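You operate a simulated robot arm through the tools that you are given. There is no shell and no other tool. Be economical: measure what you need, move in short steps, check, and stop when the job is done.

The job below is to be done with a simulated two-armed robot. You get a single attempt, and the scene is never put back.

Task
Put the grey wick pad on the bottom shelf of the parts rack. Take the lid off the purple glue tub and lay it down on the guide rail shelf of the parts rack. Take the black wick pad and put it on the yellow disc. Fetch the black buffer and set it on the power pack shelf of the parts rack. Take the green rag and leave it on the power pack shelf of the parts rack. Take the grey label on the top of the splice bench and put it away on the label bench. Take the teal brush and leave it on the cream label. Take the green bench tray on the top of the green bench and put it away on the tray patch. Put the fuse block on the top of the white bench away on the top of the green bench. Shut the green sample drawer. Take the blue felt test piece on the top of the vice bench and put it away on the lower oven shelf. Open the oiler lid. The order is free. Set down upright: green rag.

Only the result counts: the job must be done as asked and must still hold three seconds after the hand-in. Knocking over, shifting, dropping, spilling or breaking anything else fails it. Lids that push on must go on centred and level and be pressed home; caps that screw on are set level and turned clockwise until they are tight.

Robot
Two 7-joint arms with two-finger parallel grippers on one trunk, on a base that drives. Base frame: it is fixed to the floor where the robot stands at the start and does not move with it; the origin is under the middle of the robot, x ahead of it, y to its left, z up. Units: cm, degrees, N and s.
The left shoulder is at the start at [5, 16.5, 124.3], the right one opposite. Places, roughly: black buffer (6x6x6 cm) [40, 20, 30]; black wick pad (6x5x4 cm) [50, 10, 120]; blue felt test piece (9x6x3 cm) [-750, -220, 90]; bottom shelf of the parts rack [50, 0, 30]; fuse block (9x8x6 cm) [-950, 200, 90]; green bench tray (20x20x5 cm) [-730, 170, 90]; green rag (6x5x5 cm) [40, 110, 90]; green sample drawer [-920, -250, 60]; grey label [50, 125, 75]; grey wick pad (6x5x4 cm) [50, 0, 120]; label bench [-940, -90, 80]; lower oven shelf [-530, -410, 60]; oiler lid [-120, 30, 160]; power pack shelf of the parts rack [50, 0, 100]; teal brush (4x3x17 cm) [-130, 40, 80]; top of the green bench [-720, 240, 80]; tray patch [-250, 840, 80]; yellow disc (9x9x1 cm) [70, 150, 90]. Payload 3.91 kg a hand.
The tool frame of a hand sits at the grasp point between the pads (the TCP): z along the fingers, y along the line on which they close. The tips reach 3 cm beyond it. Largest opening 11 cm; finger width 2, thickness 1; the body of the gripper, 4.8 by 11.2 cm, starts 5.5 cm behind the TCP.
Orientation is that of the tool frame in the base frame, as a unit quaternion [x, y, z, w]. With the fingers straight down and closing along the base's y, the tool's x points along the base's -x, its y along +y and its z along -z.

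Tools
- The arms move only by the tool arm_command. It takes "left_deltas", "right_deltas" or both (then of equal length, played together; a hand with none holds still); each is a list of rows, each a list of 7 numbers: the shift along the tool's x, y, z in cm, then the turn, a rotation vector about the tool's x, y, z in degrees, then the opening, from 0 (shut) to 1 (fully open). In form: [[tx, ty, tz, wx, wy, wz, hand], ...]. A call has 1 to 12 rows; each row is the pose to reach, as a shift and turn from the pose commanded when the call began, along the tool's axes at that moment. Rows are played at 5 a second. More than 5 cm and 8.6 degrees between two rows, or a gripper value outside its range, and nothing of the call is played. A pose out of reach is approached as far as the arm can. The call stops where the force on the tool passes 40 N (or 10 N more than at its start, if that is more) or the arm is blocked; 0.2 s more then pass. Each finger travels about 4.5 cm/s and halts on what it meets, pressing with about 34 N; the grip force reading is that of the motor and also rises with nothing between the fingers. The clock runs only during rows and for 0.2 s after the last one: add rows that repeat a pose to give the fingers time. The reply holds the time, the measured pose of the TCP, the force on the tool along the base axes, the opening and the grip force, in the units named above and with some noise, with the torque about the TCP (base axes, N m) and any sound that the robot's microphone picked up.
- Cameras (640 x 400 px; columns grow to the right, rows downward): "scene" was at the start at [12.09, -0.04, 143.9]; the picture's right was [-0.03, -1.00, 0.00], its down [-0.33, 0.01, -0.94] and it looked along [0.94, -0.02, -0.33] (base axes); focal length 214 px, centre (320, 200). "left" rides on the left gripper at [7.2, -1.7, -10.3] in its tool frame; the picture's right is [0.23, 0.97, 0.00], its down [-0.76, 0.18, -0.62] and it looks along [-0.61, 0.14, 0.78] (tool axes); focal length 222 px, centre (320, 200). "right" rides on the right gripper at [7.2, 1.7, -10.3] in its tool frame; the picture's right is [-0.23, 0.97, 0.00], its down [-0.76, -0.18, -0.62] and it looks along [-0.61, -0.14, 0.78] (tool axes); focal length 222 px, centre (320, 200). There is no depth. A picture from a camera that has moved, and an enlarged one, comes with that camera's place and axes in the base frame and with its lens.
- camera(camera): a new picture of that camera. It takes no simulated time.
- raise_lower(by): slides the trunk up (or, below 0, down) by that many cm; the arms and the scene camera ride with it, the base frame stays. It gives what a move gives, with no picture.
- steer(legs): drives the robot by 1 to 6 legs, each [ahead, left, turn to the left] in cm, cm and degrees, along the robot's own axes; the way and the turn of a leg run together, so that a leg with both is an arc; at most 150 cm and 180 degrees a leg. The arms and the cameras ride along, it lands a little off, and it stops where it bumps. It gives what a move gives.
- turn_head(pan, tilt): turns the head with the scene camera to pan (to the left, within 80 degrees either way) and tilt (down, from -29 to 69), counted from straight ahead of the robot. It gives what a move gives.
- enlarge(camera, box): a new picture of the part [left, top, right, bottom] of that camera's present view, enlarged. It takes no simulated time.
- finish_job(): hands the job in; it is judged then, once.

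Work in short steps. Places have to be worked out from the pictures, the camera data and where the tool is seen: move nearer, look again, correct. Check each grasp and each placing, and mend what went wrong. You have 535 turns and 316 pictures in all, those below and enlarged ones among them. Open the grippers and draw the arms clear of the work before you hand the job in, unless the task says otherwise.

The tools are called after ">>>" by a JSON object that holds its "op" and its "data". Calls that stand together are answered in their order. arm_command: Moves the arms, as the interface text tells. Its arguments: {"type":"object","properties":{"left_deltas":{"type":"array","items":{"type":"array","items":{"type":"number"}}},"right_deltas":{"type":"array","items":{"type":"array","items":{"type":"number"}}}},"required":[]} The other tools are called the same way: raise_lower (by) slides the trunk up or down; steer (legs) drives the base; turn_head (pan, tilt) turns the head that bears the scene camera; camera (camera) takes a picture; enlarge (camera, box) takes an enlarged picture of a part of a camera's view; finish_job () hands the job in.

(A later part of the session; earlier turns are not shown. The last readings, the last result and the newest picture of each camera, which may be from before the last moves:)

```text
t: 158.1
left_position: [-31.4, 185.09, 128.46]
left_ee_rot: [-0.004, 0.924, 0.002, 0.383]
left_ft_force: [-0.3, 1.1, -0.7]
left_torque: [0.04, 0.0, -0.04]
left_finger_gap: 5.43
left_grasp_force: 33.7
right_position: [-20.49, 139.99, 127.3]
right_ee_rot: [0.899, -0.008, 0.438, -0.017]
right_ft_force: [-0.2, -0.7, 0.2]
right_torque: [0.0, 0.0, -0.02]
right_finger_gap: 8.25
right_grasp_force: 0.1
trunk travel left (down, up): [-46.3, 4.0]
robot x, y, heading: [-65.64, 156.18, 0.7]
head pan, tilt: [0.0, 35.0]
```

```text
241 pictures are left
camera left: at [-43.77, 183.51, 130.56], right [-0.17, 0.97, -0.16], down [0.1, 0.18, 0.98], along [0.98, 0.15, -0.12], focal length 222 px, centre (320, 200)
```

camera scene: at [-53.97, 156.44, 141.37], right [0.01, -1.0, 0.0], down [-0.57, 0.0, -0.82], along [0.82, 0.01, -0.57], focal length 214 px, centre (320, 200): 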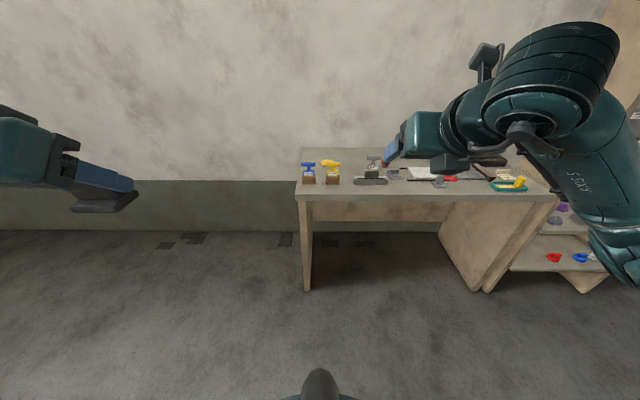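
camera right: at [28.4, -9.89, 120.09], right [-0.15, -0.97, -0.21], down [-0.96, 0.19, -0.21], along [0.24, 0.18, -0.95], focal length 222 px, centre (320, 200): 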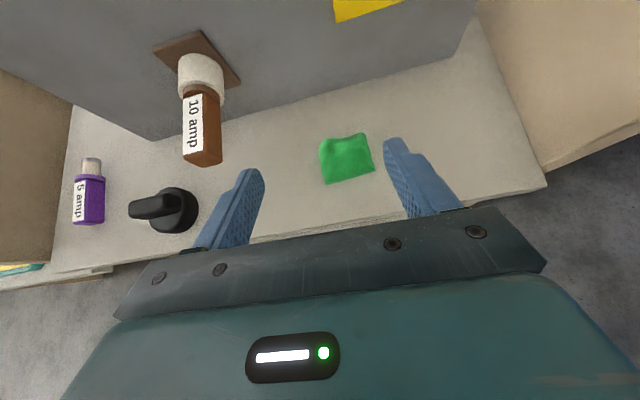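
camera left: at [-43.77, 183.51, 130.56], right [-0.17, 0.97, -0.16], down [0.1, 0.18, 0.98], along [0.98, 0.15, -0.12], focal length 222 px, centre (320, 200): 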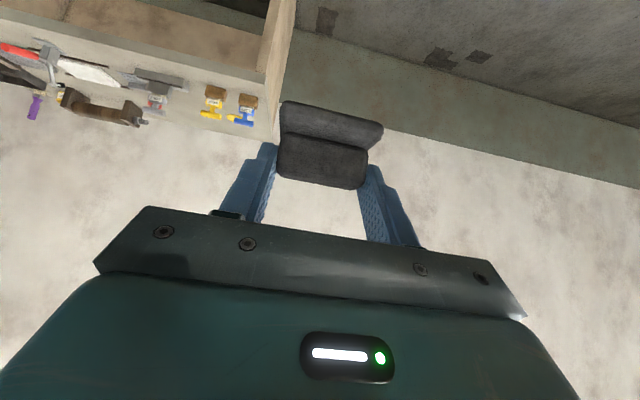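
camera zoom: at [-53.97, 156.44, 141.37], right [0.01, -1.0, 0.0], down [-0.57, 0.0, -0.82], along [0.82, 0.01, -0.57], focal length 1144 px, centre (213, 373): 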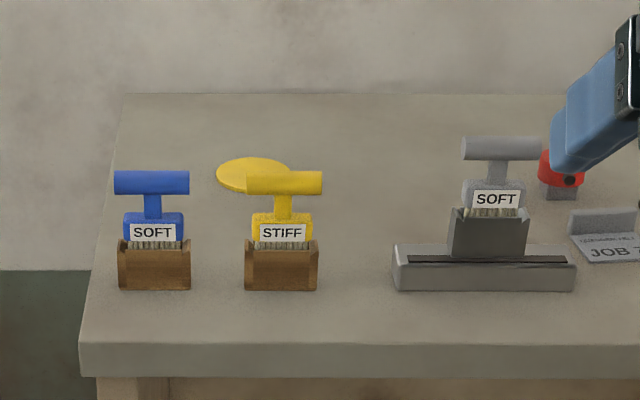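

>>> {"op": "arm_command", "data": {"left_deltas": [[-2.4, -3.2, 2.4, 0, 0, 0, 0], [-4.8, -6.4, 4.8, 0, 0, 0, 0], [-7.2, -9.6, 7.2, 0, 0, 0, 0], [-9.6, -12.8, 9.6, 0, 0, 0, 0], [-12, -16, 12, 0, 0, 0, 0], [-14.4, -19.2, 14.4, 0, 0, 0, 0], [-16.8, -22.4, 16.8, 0, 0, 0, 0], [-19.2, -25.6, 19.2, 0, 0, 0, 0], [-21.6, -28.8, 21.6, 0, 0, 0, 0], [-23.5, -32, 23.5, 0, 0, 0, 0]]}}

>>> {"op": "steer", "data": {"legs": [[45, 0, -0.7]]}}

>>> {"op": "camera", "data": {"camera": "scene"}}

>>> {"op": "camera", "data": {"camera": "left"}}

```text
t: 160.3
left_position: [2.11, 153.19, 128.26]
left_ee_rot: [-0.002, 0.923, 0.003, 0.384]
left_ft_force: [1.1, -0.4, -0.1]
left_torque: [0.02, 0.0, 0.01]
left_finger_gap: 5.41
left_grasp_force: 34.0
right_position: [-20.34, 139.8, 127.25]
right_ee_rot: [0.899, -0.007, 0.438, -0.018]
right_ft_force: [0.6, -0.6, 0.4]
right_torque: [0.01, -0.04, -0.02]
right_finger_gap: 8.25
right_grasp_force: 0.1
trunk travel left (down, up): [-46.3, 4.0]
robot x, y, heading: [-65.77, 156.14, 0.7]
head pan, tilt: [0.0, 35.0]
```

```text
t: 163.0
left_position: [47.09, 152.87, 128.45]
left_ee_rot: [0.002, 0.924, -0.001, 0.383]
left_ft_force: [0.2, -0.2, 0.0]
left_torque: [0.01, 0.0, 0.0]
left_finger_gap: 5.42
left_grasp_force: 33.7
right_position: [24.46, 139.72, 127.4]
right_ee_rot: [0.899, -0.012, 0.437, -0.016]
right_ft_force: [0.2, 0.0, -1.1]
right_torque: [0.02, -0.01, -0.02]
right_finger_gap: 8.26
right_grasp_force: 0.2
trunk travel left (down, up): [-46.3, 4.0]
robot x, y, heading: [-20.61, 156.17, 0.1]
head pan, tilt: [0.0, 35.0]
```

```text
240 pictures are left
camera scene: at [-8.91, 156.4, 141.37], right [0.0, -1.0, 0.0], down [-0.57, 0.0, -0.82], along [0.82, 0.0, -0.57], focal length 214 px, centre (320, 200)
```

scene: 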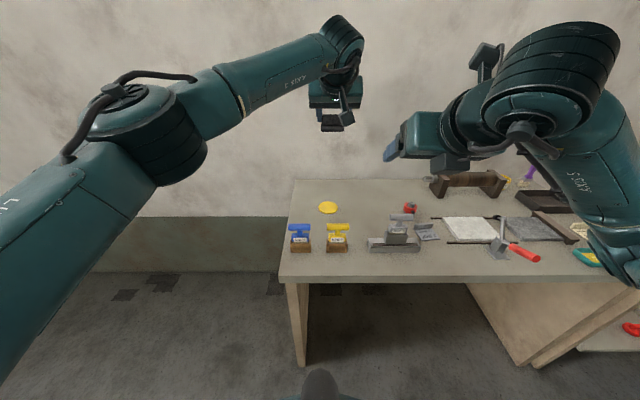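

```text
239 pictures are left
camera left: at [34.7, 151.33, 130.54], right [-0.16, 0.97, -0.16], down [0.1, 0.18, 0.98], along [0.98, 0.14, -0.12], focal length 222 px, centre (320, 200)
```

left: 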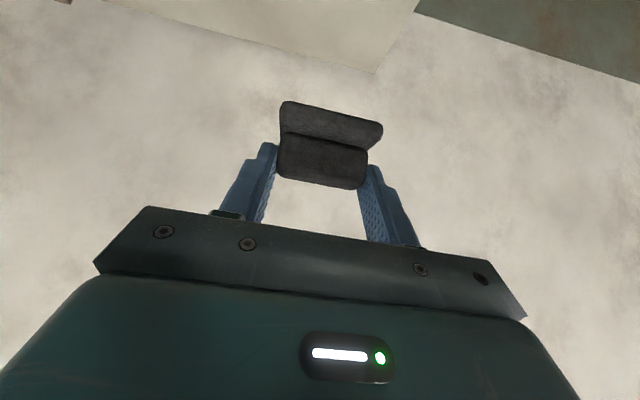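

Disc now measured ≈(63.5,153.3). Drive forward 15.8 and lower the trunk 10; then check the view.

>>> {"op": "steer", "data": {"legs": [[15.8, 0.3, 0]]}}

>>> {"op": "raise_lower", "data": {"by": -10}}

>>> {"op": "turn_head", "data": {"pan": 0, "tilt": 45}}

>>> {"op": "camera", "data": {"camera": "scene"}}

```text
t: 164.4
left_position: [63.01, 153.07, 128.27]
left_ee_rot: [0.0, 0.924, 0.0, 0.382]
left_ft_force: [-0.4, 0.6, -1.0]
left_torque: [0.0, 0.0, -0.02]
left_finger_gap: 5.43
left_grasp_force: 33.6
right_position: [40.28, 140.15, 127.21]
right_ee_rot: [0.899, -0.011, 0.438, -0.016]
right_ft_force: [0.3, 0.2, -0.4]
right_torque: [-0.02, 0.0, -0.02]
right_finger_gap: 8.25
right_grasp_force: 0.1
trunk travel left (down, up): [-46.3, 4.0]
robot x, y, heading: [-5.09, 156.54, -0.1]
head pan, tilt: [0.0, 35.0]
```

```text
t: 165.8
left_position: [62.76, 153.19, 118.45]
left_ee_rot: [0.001, 0.923, -0.001, 0.384]
left_ft_force: [-0.3, -0.5, -0.3]
left_torque: [0.0, 0.01, -0.03]
left_finger_gap: 5.44
left_grasp_force: 34.0
right_position: [40.24, 139.96, 117.31]
right_ee_rot: [0.899, -0.01, 0.438, -0.016]
right_ft_force: [-0.1, -0.1, 0.4]
right_torque: [0.0, -0.01, 0.02]
right_finger_gap: 8.26
right_grasp_force: 0.1
trunk travel left (down, up): [-36.3, 14.0]
robot x, y, heading: [-4.74, 156.75, -0.2]
head pan, tilt: [0.0, 35.0]
```

```text
t: 166.5
left_position: [62.93, 153.18, 118.42]
left_ee_rot: [0.001, 0.924, -0.001, 0.383]
left_ft_force: [0.5, -0.5, -0.8]
left_torque: [0.02, -0.02, 0.02]
left_finger_gap: 5.42
left_grasp_force: 33.1
right_position: [40.2, 140.01, 117.27]
right_ee_rot: [0.899, -0.011, 0.438, -0.016]
right_ft_force: [1.1, 0.0, 1.2]
right_torque: [0.02, -0.03, 0.01]
right_finger_gap: 8.25
right_grasp_force: 0.0
trunk travel left (down, up): [-36.3, 14.0]
robot x, y, heading: [-4.97, 156.42, -0.0]
head pan, tilt: [0.0, 45.0]
```

```text
238 pictures are left
camera scene: at [6.16, 156.69, 129.89], right [0.0, -1.0, 0.0], down [-0.71, 0.0, -0.71], along [0.71, 0.0, -0.71], focal length 214 px, centre (320, 200)
```

scene: 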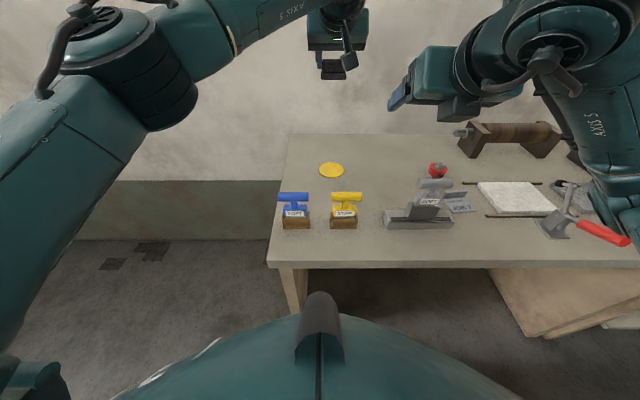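

Aligned. Lower the left hand 23 cm to just above the disc.

>>> {"op": "arm_command", "data": {"left_deltas": [[3.1, 0, 2.6, 0, 0, 0, 0], [6, 0, 5.5, 0, 0, 0, 0], [9, 0, 8.5, 0, 0, 0, 0], [12, 0, 11.5, 0, 0, 0, 0], [15, 0, 14.5, 0, 0, 0, 0], [16.8, 0, 16.3, 0, 0, 0, 0]]}}

>>> {"op": "camera", "data": {"camera": "scene"}}

>>> {"op": "camera", "data": {"camera": "left"}}

```text
t: 167.9
left_position: [62.69, 153.33, 95.03]
left_ee_rot: [0.0, 0.923, 0.0, 0.384]
left_ft_force: [0.4, -0.8, -0.6]
left_torque: [-0.03, -0.02, -0.01]
left_finger_gap: 5.42
left_grasp_force: 33.8
right_position: [40.36, 139.96, 117.35]
right_ee_rot: [0.899, -0.011, 0.438, -0.016]
right_ft_force: [-0.1, -0.1, -1.0]
right_torque: [-0.01, -0.01, 0.0]
right_finger_gap: 8.27
right_grasp_force: 0.0
trunk travel left (down, up): [-36.3, 14.0]
robot x, y, heading: [-4.92, 156.54, -0.0]
head pan, tilt: [0.0, 45.0]
```

```text
237 pictures are left
camera scene: at [6.17, 156.69, 129.89], right [0.0, -1.0, 0.0], down [-0.71, 0.0, -0.71], along [0.71, 0.0, -0.71], focal length 214 px, centre (320, 200)
```

scene: 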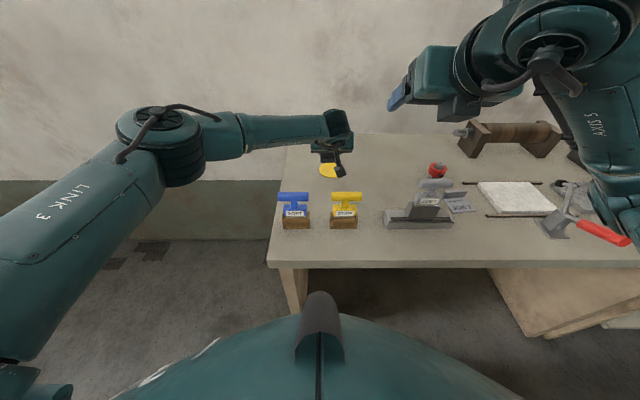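

```text
236 pictures are left
camera left: at [50.26, 151.77, 97.2], right [-0.16, 0.97, -0.16], down [0.1, 0.18, 0.98], along [0.98, 0.14, -0.12], focal length 222 px, centre (320, 200)
```

left: 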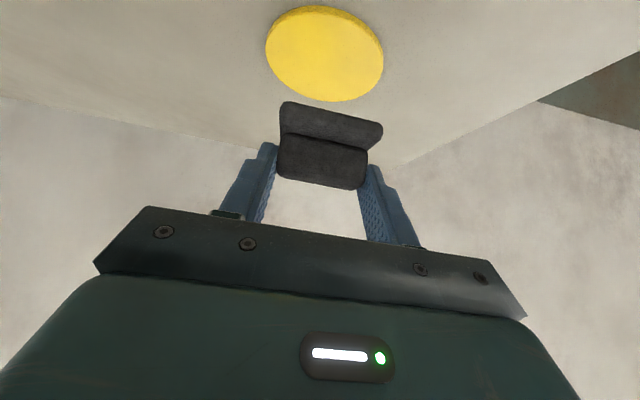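

Good view of the disc. Lower 2.5 more and re-measure.

>>> {"op": "arm_command", "data": {"left_deltas": [[0.9, 0, 0.9, 0, 0, 0, 0], [1.8, 0, 1.8, 0, 0, 0, 0], [1.8, 0, 1.8, 0, 0, 0, 0]]}}

>>> {"op": "camera", "data": {"camera": "left"}}

```text
t: 168.7
left_position: [62.6, 153.14, 92.51]
left_ee_rot: [0.0, 0.924, 0.0, 0.383]
left_ft_force: [0.2, -1.2, -0.5]
left_torque: [-0.01, -0.01, 0.02]
left_finger_gap: 5.41
left_grasp_force: 33.7
right_position: [40.29, 140.02, 117.32]
right_ee_rot: [0.899, -0.011, 0.438, -0.016]
right_ft_force: [0.4, -0.4, -0.6]
right_torque: [-0.02, -0.01, 0.0]
right_finger_gap: 8.26
right_grasp_force: 0.2
trunk travel left (down, up): [-36.3, 14.0]
robot x, y, heading: [-4.53, 156.67, -0.1]
head pan, tilt: [0.0, 45.0]
```

```text
235 pictures are left
camera left: at [50.2, 151.7, 94.64], right [-0.16, 0.97, -0.16], down [0.1, 0.18, 0.98], along [0.98, 0.14, -0.12], focal length 222 px, centre (320, 200)
```

left: 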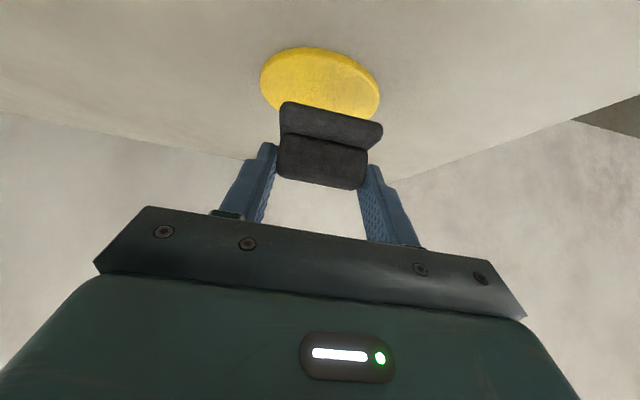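

Triangulating gives disc centre ≈(65.4,152.5), top z≈84.7. Shift +2 x, -0.6 y and lower 2.

>>> {"op": "arm_command", "data": {"left_deltas": [[-1.4, -0.6, 1.4, 0, 0, 0, 0], [-0.7, -0.6, 2.1, 0, 0, 0, 0], [0, -0.6, 2.8, 0, 0, 0, 0], [0, -0.6, 2.8, 0, 0, 0, 0]]}}

>>> {"op": "camera", "data": {"camera": "left"}}

```text
t: 169.7
left_position: [64.64, 152.63, 90.4]
left_ee_rot: [0.001, 0.923, -0.001, 0.384]
left_ft_force: [0.4, -0.1, -0.1]
left_torque: [0.01, 0.02, 0.02]
left_finger_gap: 5.42
left_grasp_force: 33.7
right_position: [40.29, 139.9, 117.31]
right_ee_rot: [0.899, -0.011, 0.438, -0.015]
right_ft_force: [-0.3, 0.4, -0.4]
right_torque: [0.01, 0.01, 0.0]
right_finger_gap: 8.27
right_grasp_force: 0.1
trunk travel left (down, up): [-36.3, 14.0]
robot x, y, heading: [-4.97, 156.51, -0.2]
head pan, tilt: [0.0, 45.0]
```

```text
234 pictures are left
camera left: at [52.11, 151.11, 92.6], right [-0.16, 0.97, -0.16], down [0.1, 0.18, 0.98], along [0.98, 0.14, -0.12], focal length 222 px, centre (320, 200)
```

left: 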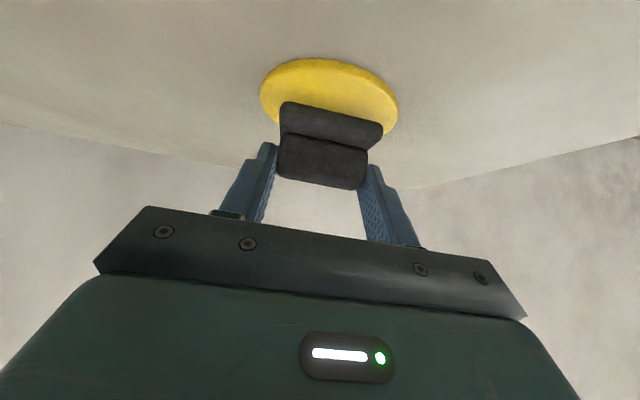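

Consistent. Lower to contact.

>>> {"op": "arm_command", "data": {"left_deltas": [[0.5, 0, 0.5, 0, 0, 0, 0], [1, 0, 1, 0, 0, 0, 0], [1.2, 0, 1.2, 0, 0, 0, 0], [1.4, 0, 1.4, 0, 0, 0, 0]]}}

>>> {"op": "camera", "data": {"camera": "left"}}

```text
t: 170.7
left_position: [65.04, 152.53, 89.93]
left_ee_rot: [0.0, 0.919, -0.001, 0.394]
left_ft_force: [2.7, -1.8, 14.4]
left_torque: [-0.03, 0.12, 0.06]
left_finger_gap: 5.44
left_grasp_force: 34.3
right_position: [40.16, 140.01, 117.34]
right_ee_rot: [0.898, -0.01, 0.439, -0.017]
right_ft_force: [-0.3, 0.7, 0.1]
right_torque: [-0.02, -0.01, -0.05]
right_finger_gap: 8.26
right_grasp_force: 0.0
trunk travel left (down, up): [-36.3, 14.0]
robot x, y, heading: [-4.79, 156.12, 0.0]
head pan, tilt: [0.0, 45.0]
stopped in row 4 (left hand): the force on the tool passed its limit (the readings are from after the stop); the commanded pose is now the measured one
```

```text
233 pictures are left
camera left: at [52.53, 151.08, 91.73], right [-0.15, 0.97, -0.17], down [0.07, 0.18, 0.98], along [0.99, 0.14, -0.1], focal length 222 px, centre (320, 200)
```

left: 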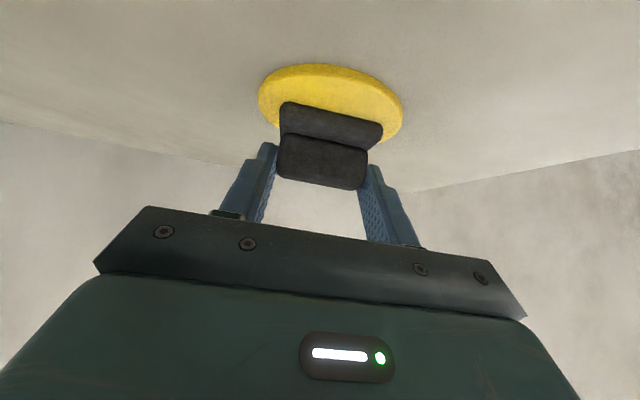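

Contact already at TCP z≈90. I check from the scene camera what touches.

>>> {"op": "enlarge", "data": {"camera": "scene", "box": [260, 100, 400, 240]}}

```text
2.86 times, centred on (330, 170) of scene
camera zoom: at [6.03, 156.7, 129.87], right [0.0, -1.0, 0.0], down [-0.71, 0.0, -0.71], along [0.71, 0.0, -0.71], focal length 613 px, centre (291, 286)
```

zoom: 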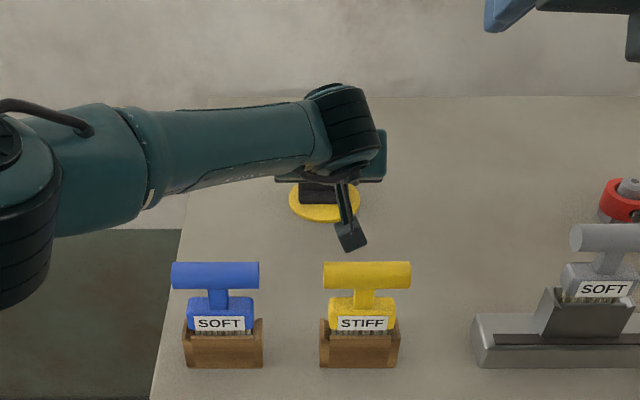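

From above the pad sits ~2.4 cm too far back on the disc. Lift 1.2, move back 2.4, and set down again.

>>> {"op": "arm_command", "data": {"left_deltas": [[-0.9, 0, -0.9, 0, 1.3, 0, 0], [0.8, 0, -2.6, 0, 1.3, 0, 0], [0.8, 0.1, -2.6, 0, 1.3, 0, 0]]}}

>>> {"op": "enlarge", "data": {"camera": "scene", "box": [290, 130, 370, 180]}}

>>> {"op": "camera", "data": {"camera": "left"}}

```text
t: 171.5
left_position: [62.37, 152.69, 90.58]
left_ee_rot: [0.002, 0.926, -0.001, 0.378]
left_ft_force: [-0.9, -0.3, -0.4]
left_torque: [0.02, 0.01, 0.02]
left_finger_gap: 5.44
left_grasp_force: 34.4
right_position: [40.19, 140.08, 117.2]
right_ee_rot: [0.899, -0.011, 0.438, -0.016]
right_ft_force: [-0.4, -0.2, 0.0]
right_torque: [0.0, 0.02, 0.02]
right_finger_gap: 8.26
right_grasp_force: 0.1
trunk travel left (down, up): [-36.3, 14.0]
robot x, y, heading: [-4.76, 156.66, -0.1]
head pan, tilt: [0.0, 45.0]
```

```text
8.00 times, centred on (330, 155) of scene
camera zoom: at [6.15, 156.69, 129.88], right [0.0, -1.0, 0.0], down [-0.71, 0.0, -0.71], along [0.71, 0.0, -0.71], focal length 1716 px, centre (240, 560)
```

zoom: 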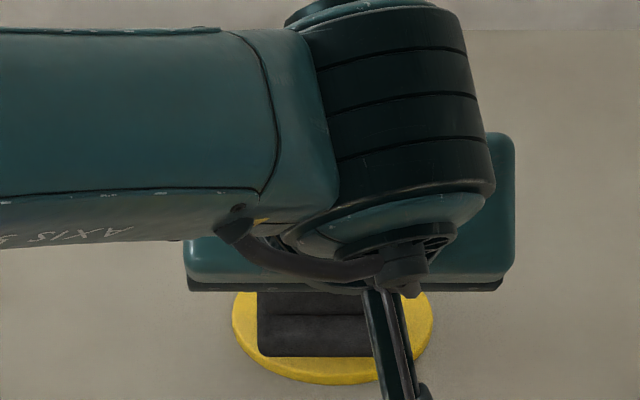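

```text
230 pictures are left
camera left: at [50.05, 151.19, 92.87], right [-0.16, 0.97, -0.16], down [0.11, 0.18, 0.98], along [0.98, 0.14, -0.13], focal length 222 px, centre (320, 200)
```

left: 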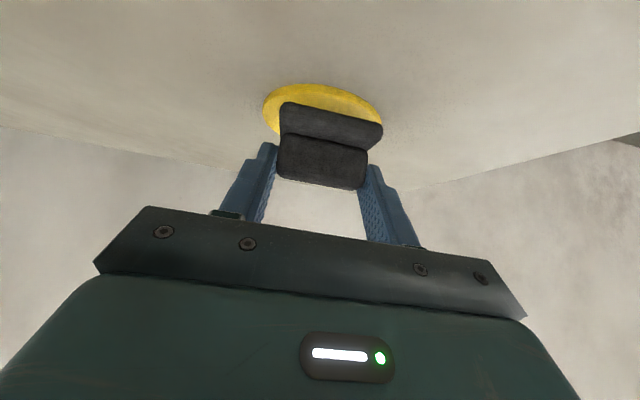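

Nearly centred; shift 0.6 right and lower to contact.

>>> {"op": "arm_command", "data": {"left_deltas": [[0, -0.6, 0, 0, -0.6, 0, 0], [0.25, -0.6, 0.25, 0, -0.6, 0, 0], [0.5, -0.6, 0.5, 0, -0.6, 0, 0], [0.7, -0.6, 0.7, 0, -0.6, 0, 0]]}}

```text
t: 172.5
left_position: [62.57, 152.18, 89.76]
left_ee_rot: [0.001, 0.923, -0.001, 0.386]
left_ft_force: [-0.8, 0.5, 8.2]
left_torque: [0.07, -0.13, 0.0]
left_finger_gap: 5.4
left_grasp_force: 34.6
right_position: [40.11, 140.0, 117.31]
right_ee_rot: [0.899, -0.011, 0.438, -0.016]
right_ft_force: [-0.6, 0.3, 0.7]
right_torque: [0.01, 0.02, -0.01]
right_finger_gap: 8.24
right_grasp_force: 0.0
trunk travel left (down, up): [-36.3, 14.0]
robot x, y, heading: [-4.27, 156.34, 0.0]
head pan, tilt: [0.0, 45.0]
```

Contact (8 N). Open and withdraw upward along the tool axis, then look.

>>> {"op": "arm_command", "data": {"left_deltas": [[0, 0, 0, 0, 0, 0, 0.6], [0, 0, 0, 0, 0, 0, 0.75], [0, 0, 0, 0, 0, 0, 0.75], [-1, 0, -3, 0, 0, 0, 0.75], [-3, 0, -6, 0, 0, 0, 0.75], [-6, 0, -9, 0, 0, 0, 0.75], [-9, 0, -12, 0, 0, 0, 0.75]]}}

>>> {"op": "camera", "data": {"camera": "left"}}

>>> {"op": "enlarge", "data": {"camera": "scene", "box": [290, 130, 370, 180]}}

```text
t: 174.1
left_position: [60.27, 152.27, 104.49]
left_ee_rot: [0.0, 0.923, 0.001, 0.384]
left_ft_force: [0.6, 0.4, 0.8]
left_torque: [0.02, 0.0, -0.01]
left_finger_gap: 8.24
left_grasp_force: 0.1
right_position: [40.22, 139.93, 117.33]
right_ee_rot: [0.899, -0.011, 0.438, -0.015]
right_ft_force: [-0.2, -0.7, 0.3]
right_torque: [-0.01, 0.02, 0.01]
right_finger_gap: 8.27
right_grasp_force: 0.1
trunk travel left (down, up): [-36.3, 14.0]
robot x, y, heading: [-4.78, 156.23, -0.3]
head pan, tilt: [0.0, 45.0]
```

```text
229 pictures are left
camera left: at [47.85, 150.69, 106.7], right [-0.16, 0.97, -0.16], down [0.1, 0.18, 0.98], along [0.98, 0.14, -0.12], focal length 222 px, centre (320, 200)
```

left: 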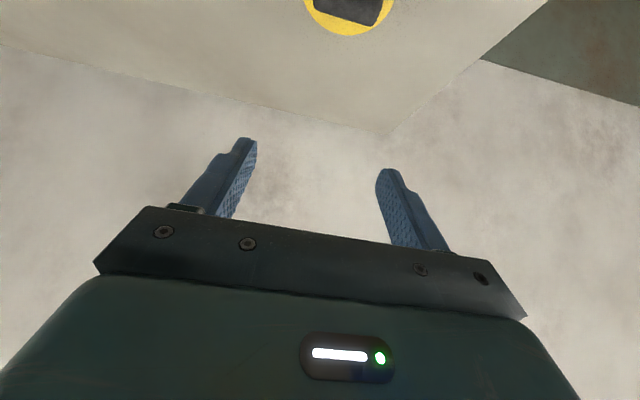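

```text
8.00 times, centred on (330, 155) of scene
camera zoom: at [6.11, 156.69, 129.89], right [0.0, -1.0, 0.0], down [-0.71, 0.0, -0.71], along [0.71, 0.0, -0.71], focal length 1716 px, centre (240, 560)
```

zoom: 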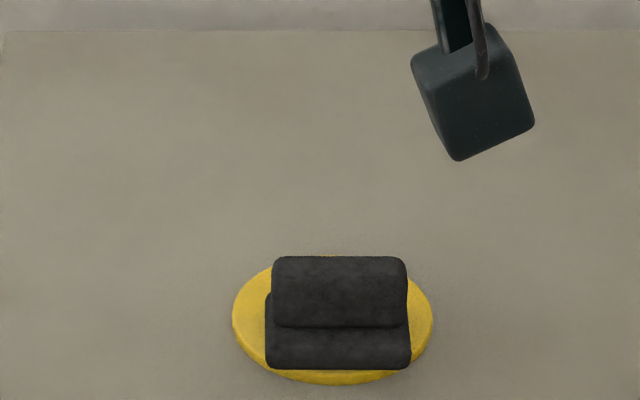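

Pad sits on the disc. Raise, back off, then look behind for the brush and oiler.

>>> {"op": "arm_command", "data": {"left_deltas": [[-3, 0, -3, 0, 0, 0, 0.75], [-5, 0, -5, 0, 0, 0, 0.75]]}}

>>> {"op": "steer", "data": {"legs": [[-50, 0, 0], [0, -60, 0], [0, 0, 180]]}}

>>> {"op": "turn_head", "data": {"pan": 0, "tilt": 20}}

>>> {"op": "camera", "data": {"camera": "scene"}}

```text
t: 174.7
left_position: [60.19, 152.22, 111.63]
left_ee_rot: [0.001, 0.923, -0.001, 0.385]
left_ft_force: [0.4, -0.3, 0.0]
left_torque: [-0.02, 0.03, 0.0]
left_finger_gap: 8.26
left_grasp_force: 0.1
right_position: [40.21, 140.05, 117.19]
right_ee_rot: [0.899, -0.011, 0.438, -0.016]
right_ft_force: [0.5, 0.7, -0.6]
right_torque: [-0.01, -0.01, -0.02]
right_finger_gap: 8.25
right_grasp_force: 0.1
trunk travel left (down, up): [-36.3, 14.0]
robot x, y, heading: [-4.81, 156.31, -0.0]
head pan, tilt: [0.0, 45.0]
```

```text
t: 188.0
left_position: [-120.13, 100.12, 111.69]
left_ee_rot: [0.923, 0.002, -0.385, 0.0]
left_ft_force: [-0.3, 0.3, -0.1]
left_torque: [0.0, 0.03, 0.01]
left_finger_gap: 8.26
left_grasp_force: 0.0
right_position: [-100.25, 112.48, 117.2]
right_ee_rot: [0.007, 0.898, -0.017, -0.439]
right_ft_force: [0.0, 0.7, -0.7]
right_torque: [-0.01, -0.03, -0.01]
right_finger_gap: 8.26
right_grasp_force: 0.1
trunk travel left (down, up): [-36.3, 14.0]
robot x, y, heading: [-55.04, 96.54, -179.6]
head pan, tilt: [0.0, 45.0]
```

```text
t: 188.9
left_position: [-120.13, 100.13, 111.68]
left_ee_rot: [0.923, 0.004, -0.384, 0.001]
left_ft_force: [0.2, 0.3, 0.3]
left_torque: [0.02, 0.0, 0.02]
left_finger_gap: 8.23
left_grasp_force: 0.1
right_position: [-100.14, 112.55, 117.22]
right_ee_rot: [0.006, 0.899, -0.018, -0.438]
right_ft_force: [0.8, 0.7, -0.8]
right_torque: [-0.01, -0.01, -0.02]
right_finger_gap: 8.25
right_grasp_force: 0.1
trunk travel left (down, up): [-36.3, 14.0]
robot x, y, heading: [-54.94, 96.25, -179.8]
head pan, tilt: [0.0, 20.0]
```

```text
227 pictures are left
camera scene: at [-67.45, 96.5, 133.75], right [-0.01, 1.0, 0.0], down [0.34, 0.0, -0.94], along [-0.94, -0.01, -0.34], focal length 214 px, centre (320, 200)
```

scene: 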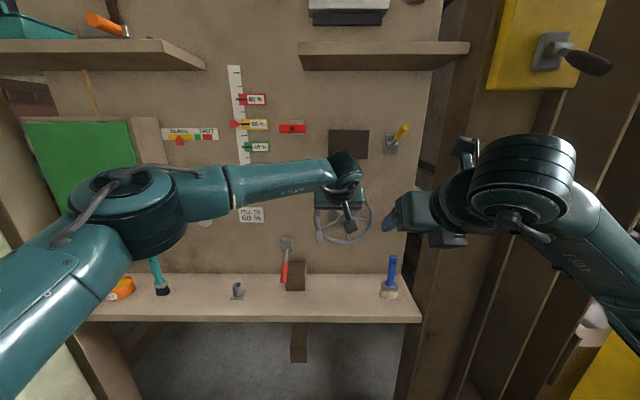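

A work panel with the teal brush on its shelf (left). I fold the left arm back and take a clear look.

>>> {"op": "arm_command", "data": {"left_deltas": [[2.4, 2, -2.4, 0, 0, 0, 0.75], [4.8, 4, -4.8, 0, 0, 0, 0.75], [7.2, 6, -7.2, 0, 0, 0, 0.75], [9.6, 8, -9.6, 0, 0, 0, 0.75], [12, 10, -12, 0, 0, 0, 0.75], [14.4, 12, -14.4, 0, 0, 0, 0.75], [16.8, 14, -16.8, 0, 0, 0, 0.75], [19.2, 16, -19.2, 0, 0, 0, 0.75], [19.2, 20, -19.2, 0, 0, 0, 0.75]]}}

>>> {"op": "turn_head", "data": {"pan": 30, "tilt": 20}}

>>> {"op": "camera", "data": {"camera": "scene"}}

```text
t: 190.9
left_position: [-92.87, 80.08, 111.47]
left_ee_rot: [0.923, 0.003, -0.384, 0.0]
left_ft_force: [1.5, 0.3, -0.5]
left_torque: [-0.01, -0.01, 0.02]
left_finger_gap: 8.25
left_grasp_force: 0.1
right_position: [-100.18, 112.45, 117.26]
right_ee_rot: [0.007, 0.899, -0.017, -0.437]
right_ft_force: [0.2, -0.1, 0.3]
right_torque: [0.02, -0.01, 0.0]
right_finger_gap: 8.24
right_grasp_force: 0.0
trunk travel left (down, up): [-36.3, 14.0]
robot x, y, heading: [-54.89, 96.47, -179.6]
head pan, tilt: [0.0, 20.0]
```

```text
t: 191.8
left_position: [-92.96, 80.3, 111.48]
left_ee_rot: [0.923, 0.002, -0.384, 0.001]
left_ft_force: [-0.2, 0.4, 0.1]
left_torque: [-0.02, 0.04, -0.02]
left_finger_gap: 8.24
left_grasp_force: 0.1
right_position: [-100.15, 112.37, 117.27]
right_ee_rot: [0.008, 0.899, -0.017, -0.437]
right_ft_force: [-0.3, 0.5, -0.2]
right_torque: [0.03, 0.02, -0.01]
right_finger_gap: 8.26
right_grasp_force: 0.1
trunk travel left (down, up): [-36.3, 14.0]
robot x, y, heading: [-55.17, 96.56, -179.5]
head pan, tilt: [30.0, 20.0]
```

```text
226 pictures are left
camera scene: at [-66.17, 91.86, 133.76], right [-0.51, 0.86, 0.0], down [0.3, 0.17, -0.94], along [-0.81, -0.48, -0.34], focal length 214 px, centre (320, 200)
```

scene: 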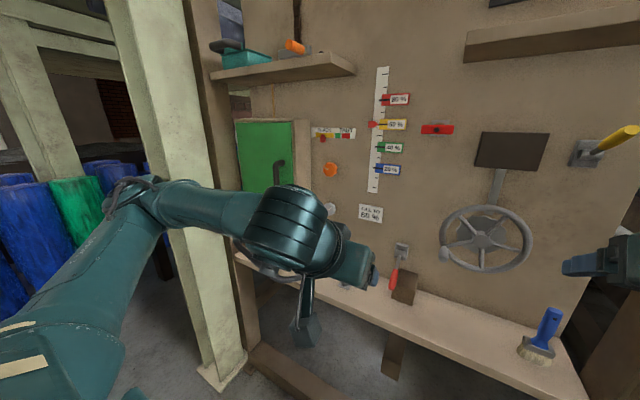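

I move over in front of the brush/oiler (y≈40) for a straight look.

>>> {"op": "steer", "data": {"legs": [[-15, 50, 0]]}}

>>> {"op": "turn_head", "data": {"pan": 0, "tilt": 10}}

>>> {"op": "camera", "data": {"camera": "scene"}}

```text
t: 194.9
left_position: [-77.57, 30.53, 111.57]
left_ee_rot: [0.923, 0.004, -0.384, 0.001]
left_ft_force: [0.2, -0.2, 0.4]
left_torque: [-0.01, -0.02, 0.02]
left_finger_gap: 8.26
left_grasp_force: 0.0
right_position: [-84.88, 62.72, 117.26]
right_ee_rot: [0.006, 0.899, -0.018, -0.438]
right_ft_force: [-0.5, -0.7, -0.5]
right_torque: [0.02, 0.03, 0.0]
right_finger_gap: 8.26
right_grasp_force: 0.0
trunk travel left (down, up): [-36.3, 14.0]
robot x, y, heading: [-39.77, 46.46, -179.4]
head pan, tilt: [30.0, 20.0]
```

```text
t: 195.8
left_position: [-77.46, 30.58, 111.52]
left_ee_rot: [0.923, 0.003, -0.384, 0.001]
left_ft_force: [0.2, 0.3, -0.3]
left_torque: [0.02, -0.01, 0.0]
left_finger_gap: 8.26
left_grasp_force: 0.0
right_position: [-84.81, 62.71, 117.26]
right_ee_rot: [0.006, 0.899, -0.018, -0.438]
right_ft_force: [1.3, 0.3, -0.2]
right_torque: [0.01, -0.02, -0.03]
right_finger_gap: 8.26
right_grasp_force: 0.1
trunk travel left (down, up): [-36.3, 14.0]
robot x, y, heading: [-39.89, 46.61, -179.4]
head pan, tilt: [0.0, 10.0]
```

```text
225 pictures are left
camera scene: at [-52.09, 46.77, 135.38], right [-0.01, 1.0, 0.0], down [0.17, 0.0, -0.98], along [-0.98, -0.01, -0.17], focal length 214 px, centre (320, 200)
```

scene: 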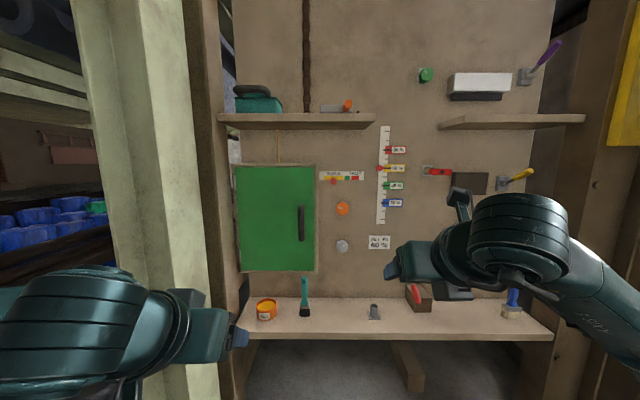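

>>> {"op": "enlarge", "data": {"camera": "scene", "box": [220, 70, 300, 120]}}

>>> {"op": "enlarge", "data": {"camera": "scene", "box": [240, 265, 400, 365]}}

```text
8.00 times, centred on (260, 95) of scene
camera zoom: at [-52.09, 46.77, 135.38], right [-0.01, 1.0, 0.0], down [0.17, 0.0, -0.98], along [-0.98, -0.01, -0.17], focal length 1716 px, centre (800, 1040)
```

zoom: 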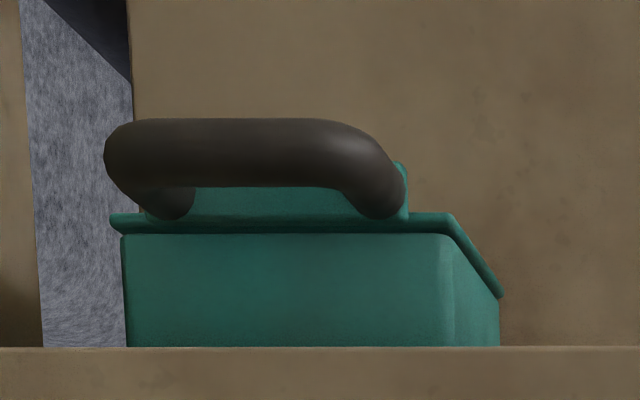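

```text
4.00 times, centred on (320, 315) of scene
camera zoom: at [-52.09, 46.77, 135.38], right [-0.01, 1.0, 0.0], down [0.17, 0.0, -0.98], along [-0.98, -0.01, -0.17], focal length 858 px, centre (320, -260)
```

zoom: 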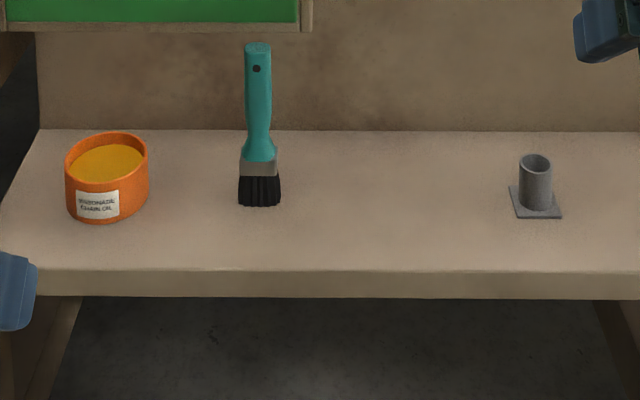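

Brush ≈(-127,40), bench z≈76; oiler on the shelf at z≈150 with a bar handle. I roll the left hand so its camera is on top as well.

>>> {"op": "arm_command", "data": {"left_deltas": [[0, 0, 0, 0, 0, -8, 1], [0, 0, 0, 0, 0, -16, 1], [0, 0, 0, 0, 0, -24, 1], [0, 0, 0, 0, 0, -32, 1], [0, 0, 0, 0, 0, -40, 1], [0, 0, 0, 0, 0, -48, 1], [0, 0, 0, 0, 0, -56, 1], [0, 0, 0, 0, 0, -64, 1], [0, 0, 0, 0, 0, -72, 1], [0, 0, 0, 0, 0, -80, 1], [0, 0, 0, 0, 0, -88, 1], [0, 0, 0, 0, 0, -90, 1]]}}

>>> {"op": "arm_command", "data": {"left_deltas": [[0, 0, 0, 0, 0, -8, 1], [0, 0, 0, 0, 0, -16, 1], [0, 0, 0, 0, 0, -24, 1], [0, 0, 0, 0, 0, -32, 1], [0, 0, 0, 0, 0, -40, 1], [0, 0, 0, 0, 0, -48, 1], [0, 0, 0, 0, 0, -56, 1], [0, 0, 0, 0, 0, -64, 1], [0, 0, 0, 0, 0, -72, 1], [0, 0, 0, 0, 0, -80, 1], [0, 0, 0, 0, 0, -88, 1], [0, 0, 0, 0, 0, -90, 1]]}}

>>> {"op": "camera", "data": {"camera": "left"}}

```text
t: 198.4
left_position: [-77.58, 30.56, 111.49]
left_ee_rot: [0.65, 0.656, -0.272, -0.271]
left_ft_force: [0.2, 0.1, -0.3]
left_torque: [0.01, 0.01, 0.0]
left_finger_gap: 11.01
left_grasp_force: 0.1
right_position: [-84.84, 62.75, 117.14]
right_ee_rot: [0.007, 0.899, -0.018, -0.438]
right_ft_force: [0.4, 0.4, 0.1]
right_torque: [-0.01, 0.01, 0.02]
right_finger_gap: 8.26
right_grasp_force: 0.1
trunk travel left (down, up): [-36.3, 14.0]
robot x, y, heading: [-39.6, 46.3, -179.3]
head pan, tilt: [0.0, 10.0]
```

```text
t: 201.0
left_position: [-77.51, 30.53, 111.48]
left_ee_rot: [-0.004, 0.924, -0.001, -0.383]
left_ft_force: [-0.1, 0.3, 0.5]
left_torque: [-0.04, 0.0, -0.02]
left_finger_gap: 11.02
left_grasp_force: 0.2
right_position: [-84.82, 62.71, 117.24]
right_ee_rot: [0.007, 0.899, -0.017, -0.438]
right_ft_force: [-1.5, -0.5, -0.7]
right_torque: [0.01, -0.01, 0.0]
right_finger_gap: 8.25
right_grasp_force: 0.0
trunk travel left (down, up): [-36.3, 14.0]
robot x, y, heading: [-39.92, 46.63, -179.7]
head pan, tilt: [0.0, 10.0]
```

```text
222 pictures are left
camera left: at [-75.27, 28.96, 123.91], right [-0.17, 0.97, 0.16], down [0.98, 0.19, -0.1], along [-0.13, 0.14, -0.98], focal length 222 px, centre (320, 200)
```

left: 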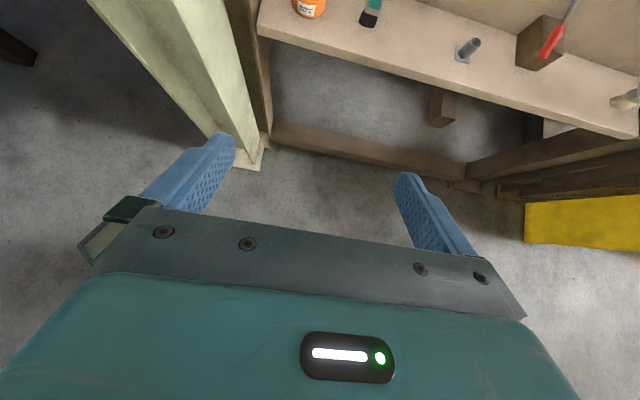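

Now the left hand: extend forward/inward, lower to z≈95, tilt to 65°.

>>> {"op": "arm_command", "data": {"left_deltas": [[0.7, 2.5, 3.5, 0, 2.5, 0, 0.7], [1.4, 5, 7, 0, 5, 0, 0.7], [2.1, 7.5, 10.5, 0, 7.5, 0, 0.7], [2.8, 10, 14, 0, 10, 0, 0.7], [3.5, 12.5, 17.5, 0, 12.5, 0, 0.7], [4.2, 15, 21, 0, 15, 0, 0.7], [5, 17.5, 24.5, 0, 17.5, 0, 0.7], [5.7, 20, 28.3, 0, 20, 0, 0.7]]}}

>>> {"op": "steer", "data": {"legs": [[0, 10.7, -0.4], [10, 0, 0]]}}

>>> {"op": "camera", "data": {"camera": "left"}}

>>> {"op": "camera", "data": {"camera": "scene"}}

```text
t: 202.8
left_position: [-101.86, 50.29, 95.51]
left_ee_rot: [-0.002, 0.842, 0.0, -0.539]
left_ft_force: [-0.2, 0.2, -0.6]
left_torque: [0.0, 0.01, 0.0]
left_finger_gap: 7.7
left_grasp_force: 0.0
right_position: [-84.86, 62.78, 117.23]
right_ee_rot: [0.007, 0.899, -0.018, -0.437]
right_ft_force: [-0.3, 0.5, -0.2]
right_torque: [0.03, 0.03, 0.02]
right_finger_gap: 8.23
right_grasp_force: 0.1
trunk travel left (down, up): [-36.3, 14.0]
robot x, y, heading: [-39.85, 46.69, -179.3]
head pan, tilt: [0.0, 10.0]
```

```text
t: 204.8
left_position: [-111.61, 39.96, 95.51]
left_ee_rot: [-0.001, 0.842, 0.0, -0.539]
left_ft_force: [0.3, 0.1, -0.1]
left_torque: [0.0, 0.04, 0.01]
left_finger_gap: 7.69
left_grasp_force: 0.0
right_position: [-94.71, 52.32, 117.29]
right_ee_rot: [0.009, 0.899, -0.017, -0.437]
right_ft_force: [-0.8, 0.1, 0.0]
right_torque: [0.01, 0.02, 0.01]
right_finger_gap: 8.24
right_grasp_force: 0.1
trunk travel left (down, up): [-36.3, 14.0]
robot x, y, heading: [-49.46, 35.92, -179.6]
head pan, tilt: [0.0, 10.0]
```

```text
221 pictures are left
camera left: at [-105.29, 38.35, 106.43], right [-0.1, 0.97, 0.21], down [0.89, 0.18, -0.43], along [-0.45, 0.14, -0.88], focal length 222 px, centre (320, 200)
```

left: 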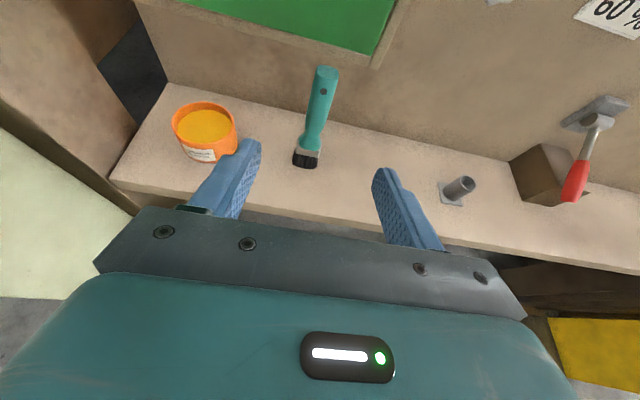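

```text
220 pictures are left
camera scene: at [-62.05, 36.18, 135.37], right [0.0, 1.0, 0.0], down [0.17, 0.0, -0.98], along [-0.98, 0.0, -0.17], focal length 214 px, centre (320, 200)
```

scene: 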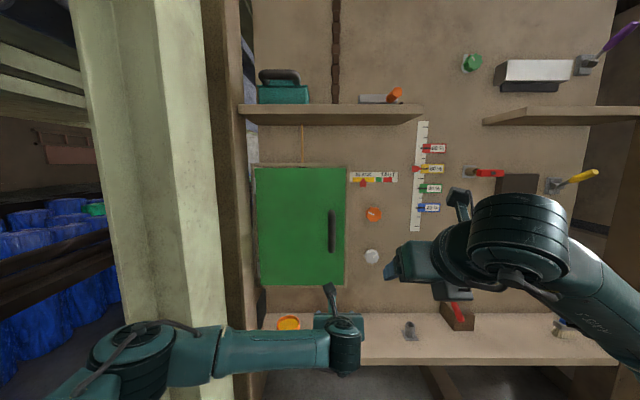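

A post stands left where the left elbow would go; I use the right hand for the brush instead. Back off and fold the left arm away.

>>> {"op": "steer", "data": {"legs": [[-12, 0, 0]]}}

>>> {"op": "arm_command", "data": {"left_deltas": [[0.5, -2, -3.6, 0, 0, 0, 0.7], [1, -4, -7.2, 0, 0, 0, 0.7], [1.5, -6, -10.8, 0, 0, 0, 0.7], [2, -8, -14.4, 0, 0, 0, 0.7], [2.5, -10, -18, 0, 0, 0, 0.7], [3, -12, -21.6, 0, 0, 0, 0.7], [3.5, -14, -25.2, 0, 0, 0, 0.7], [4, -16, -28.8, 0, 0, 0, 0.7], [5, -18, -32, 0, 0, 0, 0.7]]}}

>>> {"op": "turn_head", "data": {"pan": 30, "tilt": 30}}

>>> {"op": "camera", "data": {"camera": "scene"}}

```text
t: 206.0
left_position: [-99.63, 39.96, 95.67]
left_ee_rot: [0.0, 0.842, 0.001, -0.539]
left_ft_force: [0.6, 1.0, 0.0]
left_torque: [0.0, 0.0, -0.04]
left_finger_gap: 7.71
left_grasp_force: 0.1
right_position: [-82.7, 52.22, 117.25]
right_ee_rot: [0.01, 0.899, -0.016, -0.438]
right_ft_force: [0.0, -0.1, -0.4]
right_torque: [0.02, 0.04, 0.0]
right_finger_gap: 8.26
right_grasp_force: 0.1
trunk travel left (down, up): [-36.3, 14.0]
robot x, y, heading: [-37.64, 35.89, -179.8]
head pan, tilt: [0.0, 10.0]
```

```text
t: 208.0
left_position: [-76.7, 24.64, 116.05]
left_ee_rot: [-0.001, 0.842, 0.0, -0.539]
left_ft_force: [1.0, 0.6, 0.2]
left_torque: [-0.03, 0.0, 0.03]
left_finger_gap: 7.7
left_grasp_force: 0.1
left hand out of reach, approached as far as the arm can: row 8, 9
right_position: [-82.59, 52.26, 117.32]
right_ee_rot: [0.009, 0.899, -0.017, -0.438]
right_ft_force: [-0.8, 0.4, -0.2]
right_torque: [0.01, -0.03, 0.0]
right_finger_gap: 8.23
right_grasp_force: 0.0
trunk travel left (down, up): [-36.3, 14.0]
robot x, y, heading: [-37.64, 35.65, -179.9]
head pan, tilt: [0.0, 10.0]
```

```text
t: 209.0
left_position: [-76.82, 24.72, 115.96]
left_ee_rot: [-0.001, 0.843, 0.0, -0.539]
left_ft_force: [0.2, 0.3, -0.1]
left_torque: [0.01, 0.03, 0.01]
left_finger_gap: 7.69
left_grasp_force: 0.0
right_position: [-82.77, 52.37, 117.25]
right_ee_rot: [0.009, 0.899, -0.017, -0.438]
right_ft_force: [-0.4, -0.6, 0.2]
right_torque: [-0.01, -0.03, 0.0]
right_finger_gap: 8.23
right_grasp_force: 0.0
trunk travel left (down, up): [-36.3, 14.0]
robot x, y, heading: [-37.49, 36.0, -180.0]
head pan, tilt: [30.0, 30.0]
```

```text
219 pictures are left
camera scene: at [-48.56, 31.68, 132.15], right [-0.5, 0.87, 0.0], down [0.43, 0.25, -0.87], along [-0.75, -0.43, -0.5], focal length 214 px, centre (320, 200)
```

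scene: 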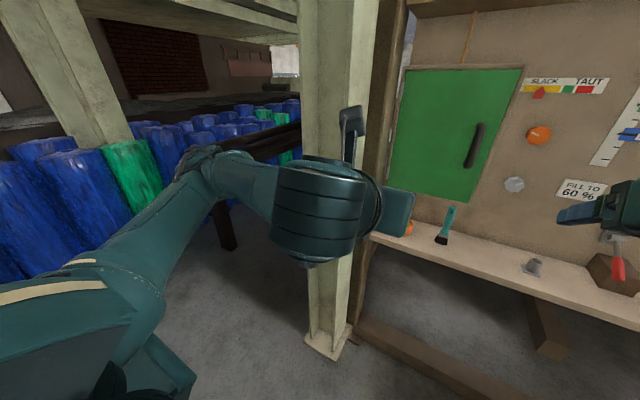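

Left arm is folded. Bring the right hand forward-inward and down to z≈92, tilt 65°, then position the base.

>>> {"op": "arm_command", "data": {"right_deltas": [[-0.7, -2.2, 3.5, 0, 1.5, 0, 0.75], [-1.5, -4.4, 7, 0, 3, 0, 0.75], [-2.2, -6.6, 10.5, 0, 4.5, 0, 0.75], [-3, -8.8, 14, 0, 6, 0, 0.75], [-3.8, -11, 17.5, 0, 7.5, 0, 0.75], [-4.5, -13.2, 21, 0, 9, 0, 0.75], [-5.3, -15.4, 24.6, 0, 10.5, 0, 0.75], [-6, -17.6, 28.2, 0, 12, 0, 0.75], [-6.8, -20, 31.8, 0, 13, 0, 0.75]]}}

>>> {"op": "steer", "data": {"legs": [[8, -7, 0]]}}

>>> {"op": "camera", "data": {"camera": "right"}}

>>> {"op": "turn_head", "data": {"pan": 0, "tilt": 25}}

>>> {"op": "camera", "data": {"camera": "scene"}}

```text
t: 211.0
left_position: [-76.96, 24.59, 116.06]
left_ee_rot: [-0.002, 0.843, -0.001, -0.538]
left_ft_force: [-0.3, -0.3, -0.4]
left_torque: [0.0, 0.02, -0.01]
left_finger_gap: 7.69
left_grasp_force: 0.1
right_position: [-103.64, 31.37, 93.03]
right_ee_rot: [0.01, 0.843, -0.016, -0.538]
right_ft_force: [-0.6, 0.9, 0.5]
right_torque: [0.01, 0.0, 0.01]
right_finger_gap: 8.25
right_grasp_force: 0.0
trunk travel left (down, up): [-36.3, 14.0]
robot x, y, heading: [-37.6, 36.26, -179.8]
head pan, tilt: [30.0, 30.0]
```

```text
t: 212.1
left_position: [-84.85, 31.64, 115.97]
left_ee_rot: [0.0, 0.843, 0.0, -0.538]
left_ft_force: [0.3, -0.2, 0.0]
left_torque: [-0.01, -0.02, -0.01]
left_finger_gap: 7.7
left_grasp_force: 0.0
right_position: [-111.44, 38.38, 92.97]
right_ee_rot: [0.012, 0.843, -0.015, -0.537]
right_ft_force: [-1.0, 0.1, -0.6]
right_torque: [0.01, -0.02, 0.01]
right_finger_gap: 8.24
right_grasp_force: 0.0
trunk travel left (down, up): [-36.3, 14.0]
robot x, y, heading: [-45.48, 42.94, -179.7]
head pan, tilt: [30.0, 30.0]
```

```text
218 pictures are left
camera right: at [-105.06, 40.6, 103.9], right [0.1, 0.96, -0.24], down [0.89, -0.2, -0.42], along [-0.45, -0.17, -0.88], focal length 222 px, centre (320, 200)
```

right: 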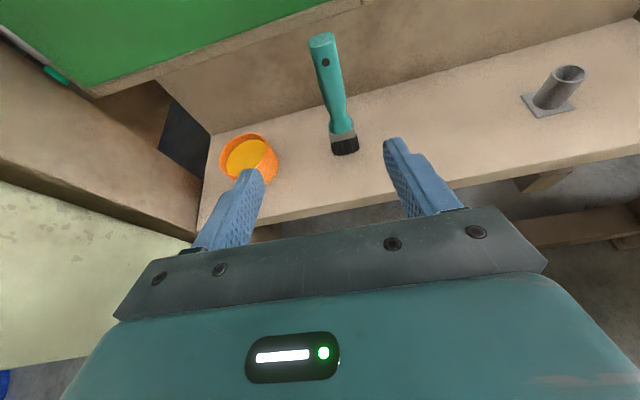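

```text
t: 213.1
left_position: [-84.91, 31.75, 116.02]
left_ee_rot: [-0.001, 0.843, 0.0, -0.538]
left_ft_force: [0.2, 0.0, -0.4]
left_torque: [-0.01, 0.0, 0.0]
left_finger_gap: 7.69
left_grasp_force: 0.0
right_position: [-111.35, 38.39, 93.0]
right_ee_rot: [0.011, 0.844, -0.016, -0.536]
right_ft_force: [0.2, -0.3, -1.1]
right_torque: [-0.05, -0.02, -0.02]
right_finger_gap: 8.28
right_grasp_force: 0.1
trunk travel left (down, up): [-36.3, 14.0]
robot x, y, heading: [-45.5, 42.89, -180.1]
head pan, tilt: [0.0, 25.0]
```

```text
217 pictures are left
camera scene: at [-57.87, 43.11, 132.95], right [0.0, 1.0, 0.0], down [0.42, 0.0, -0.91], along [-0.91, 0.0, -0.42], focal length 214 px, centre (320, 200)
```

scene: 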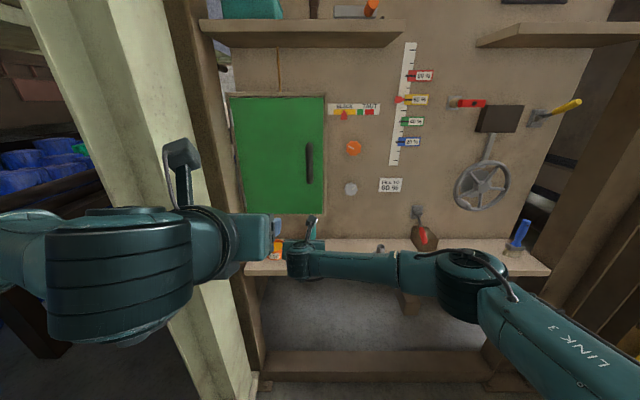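

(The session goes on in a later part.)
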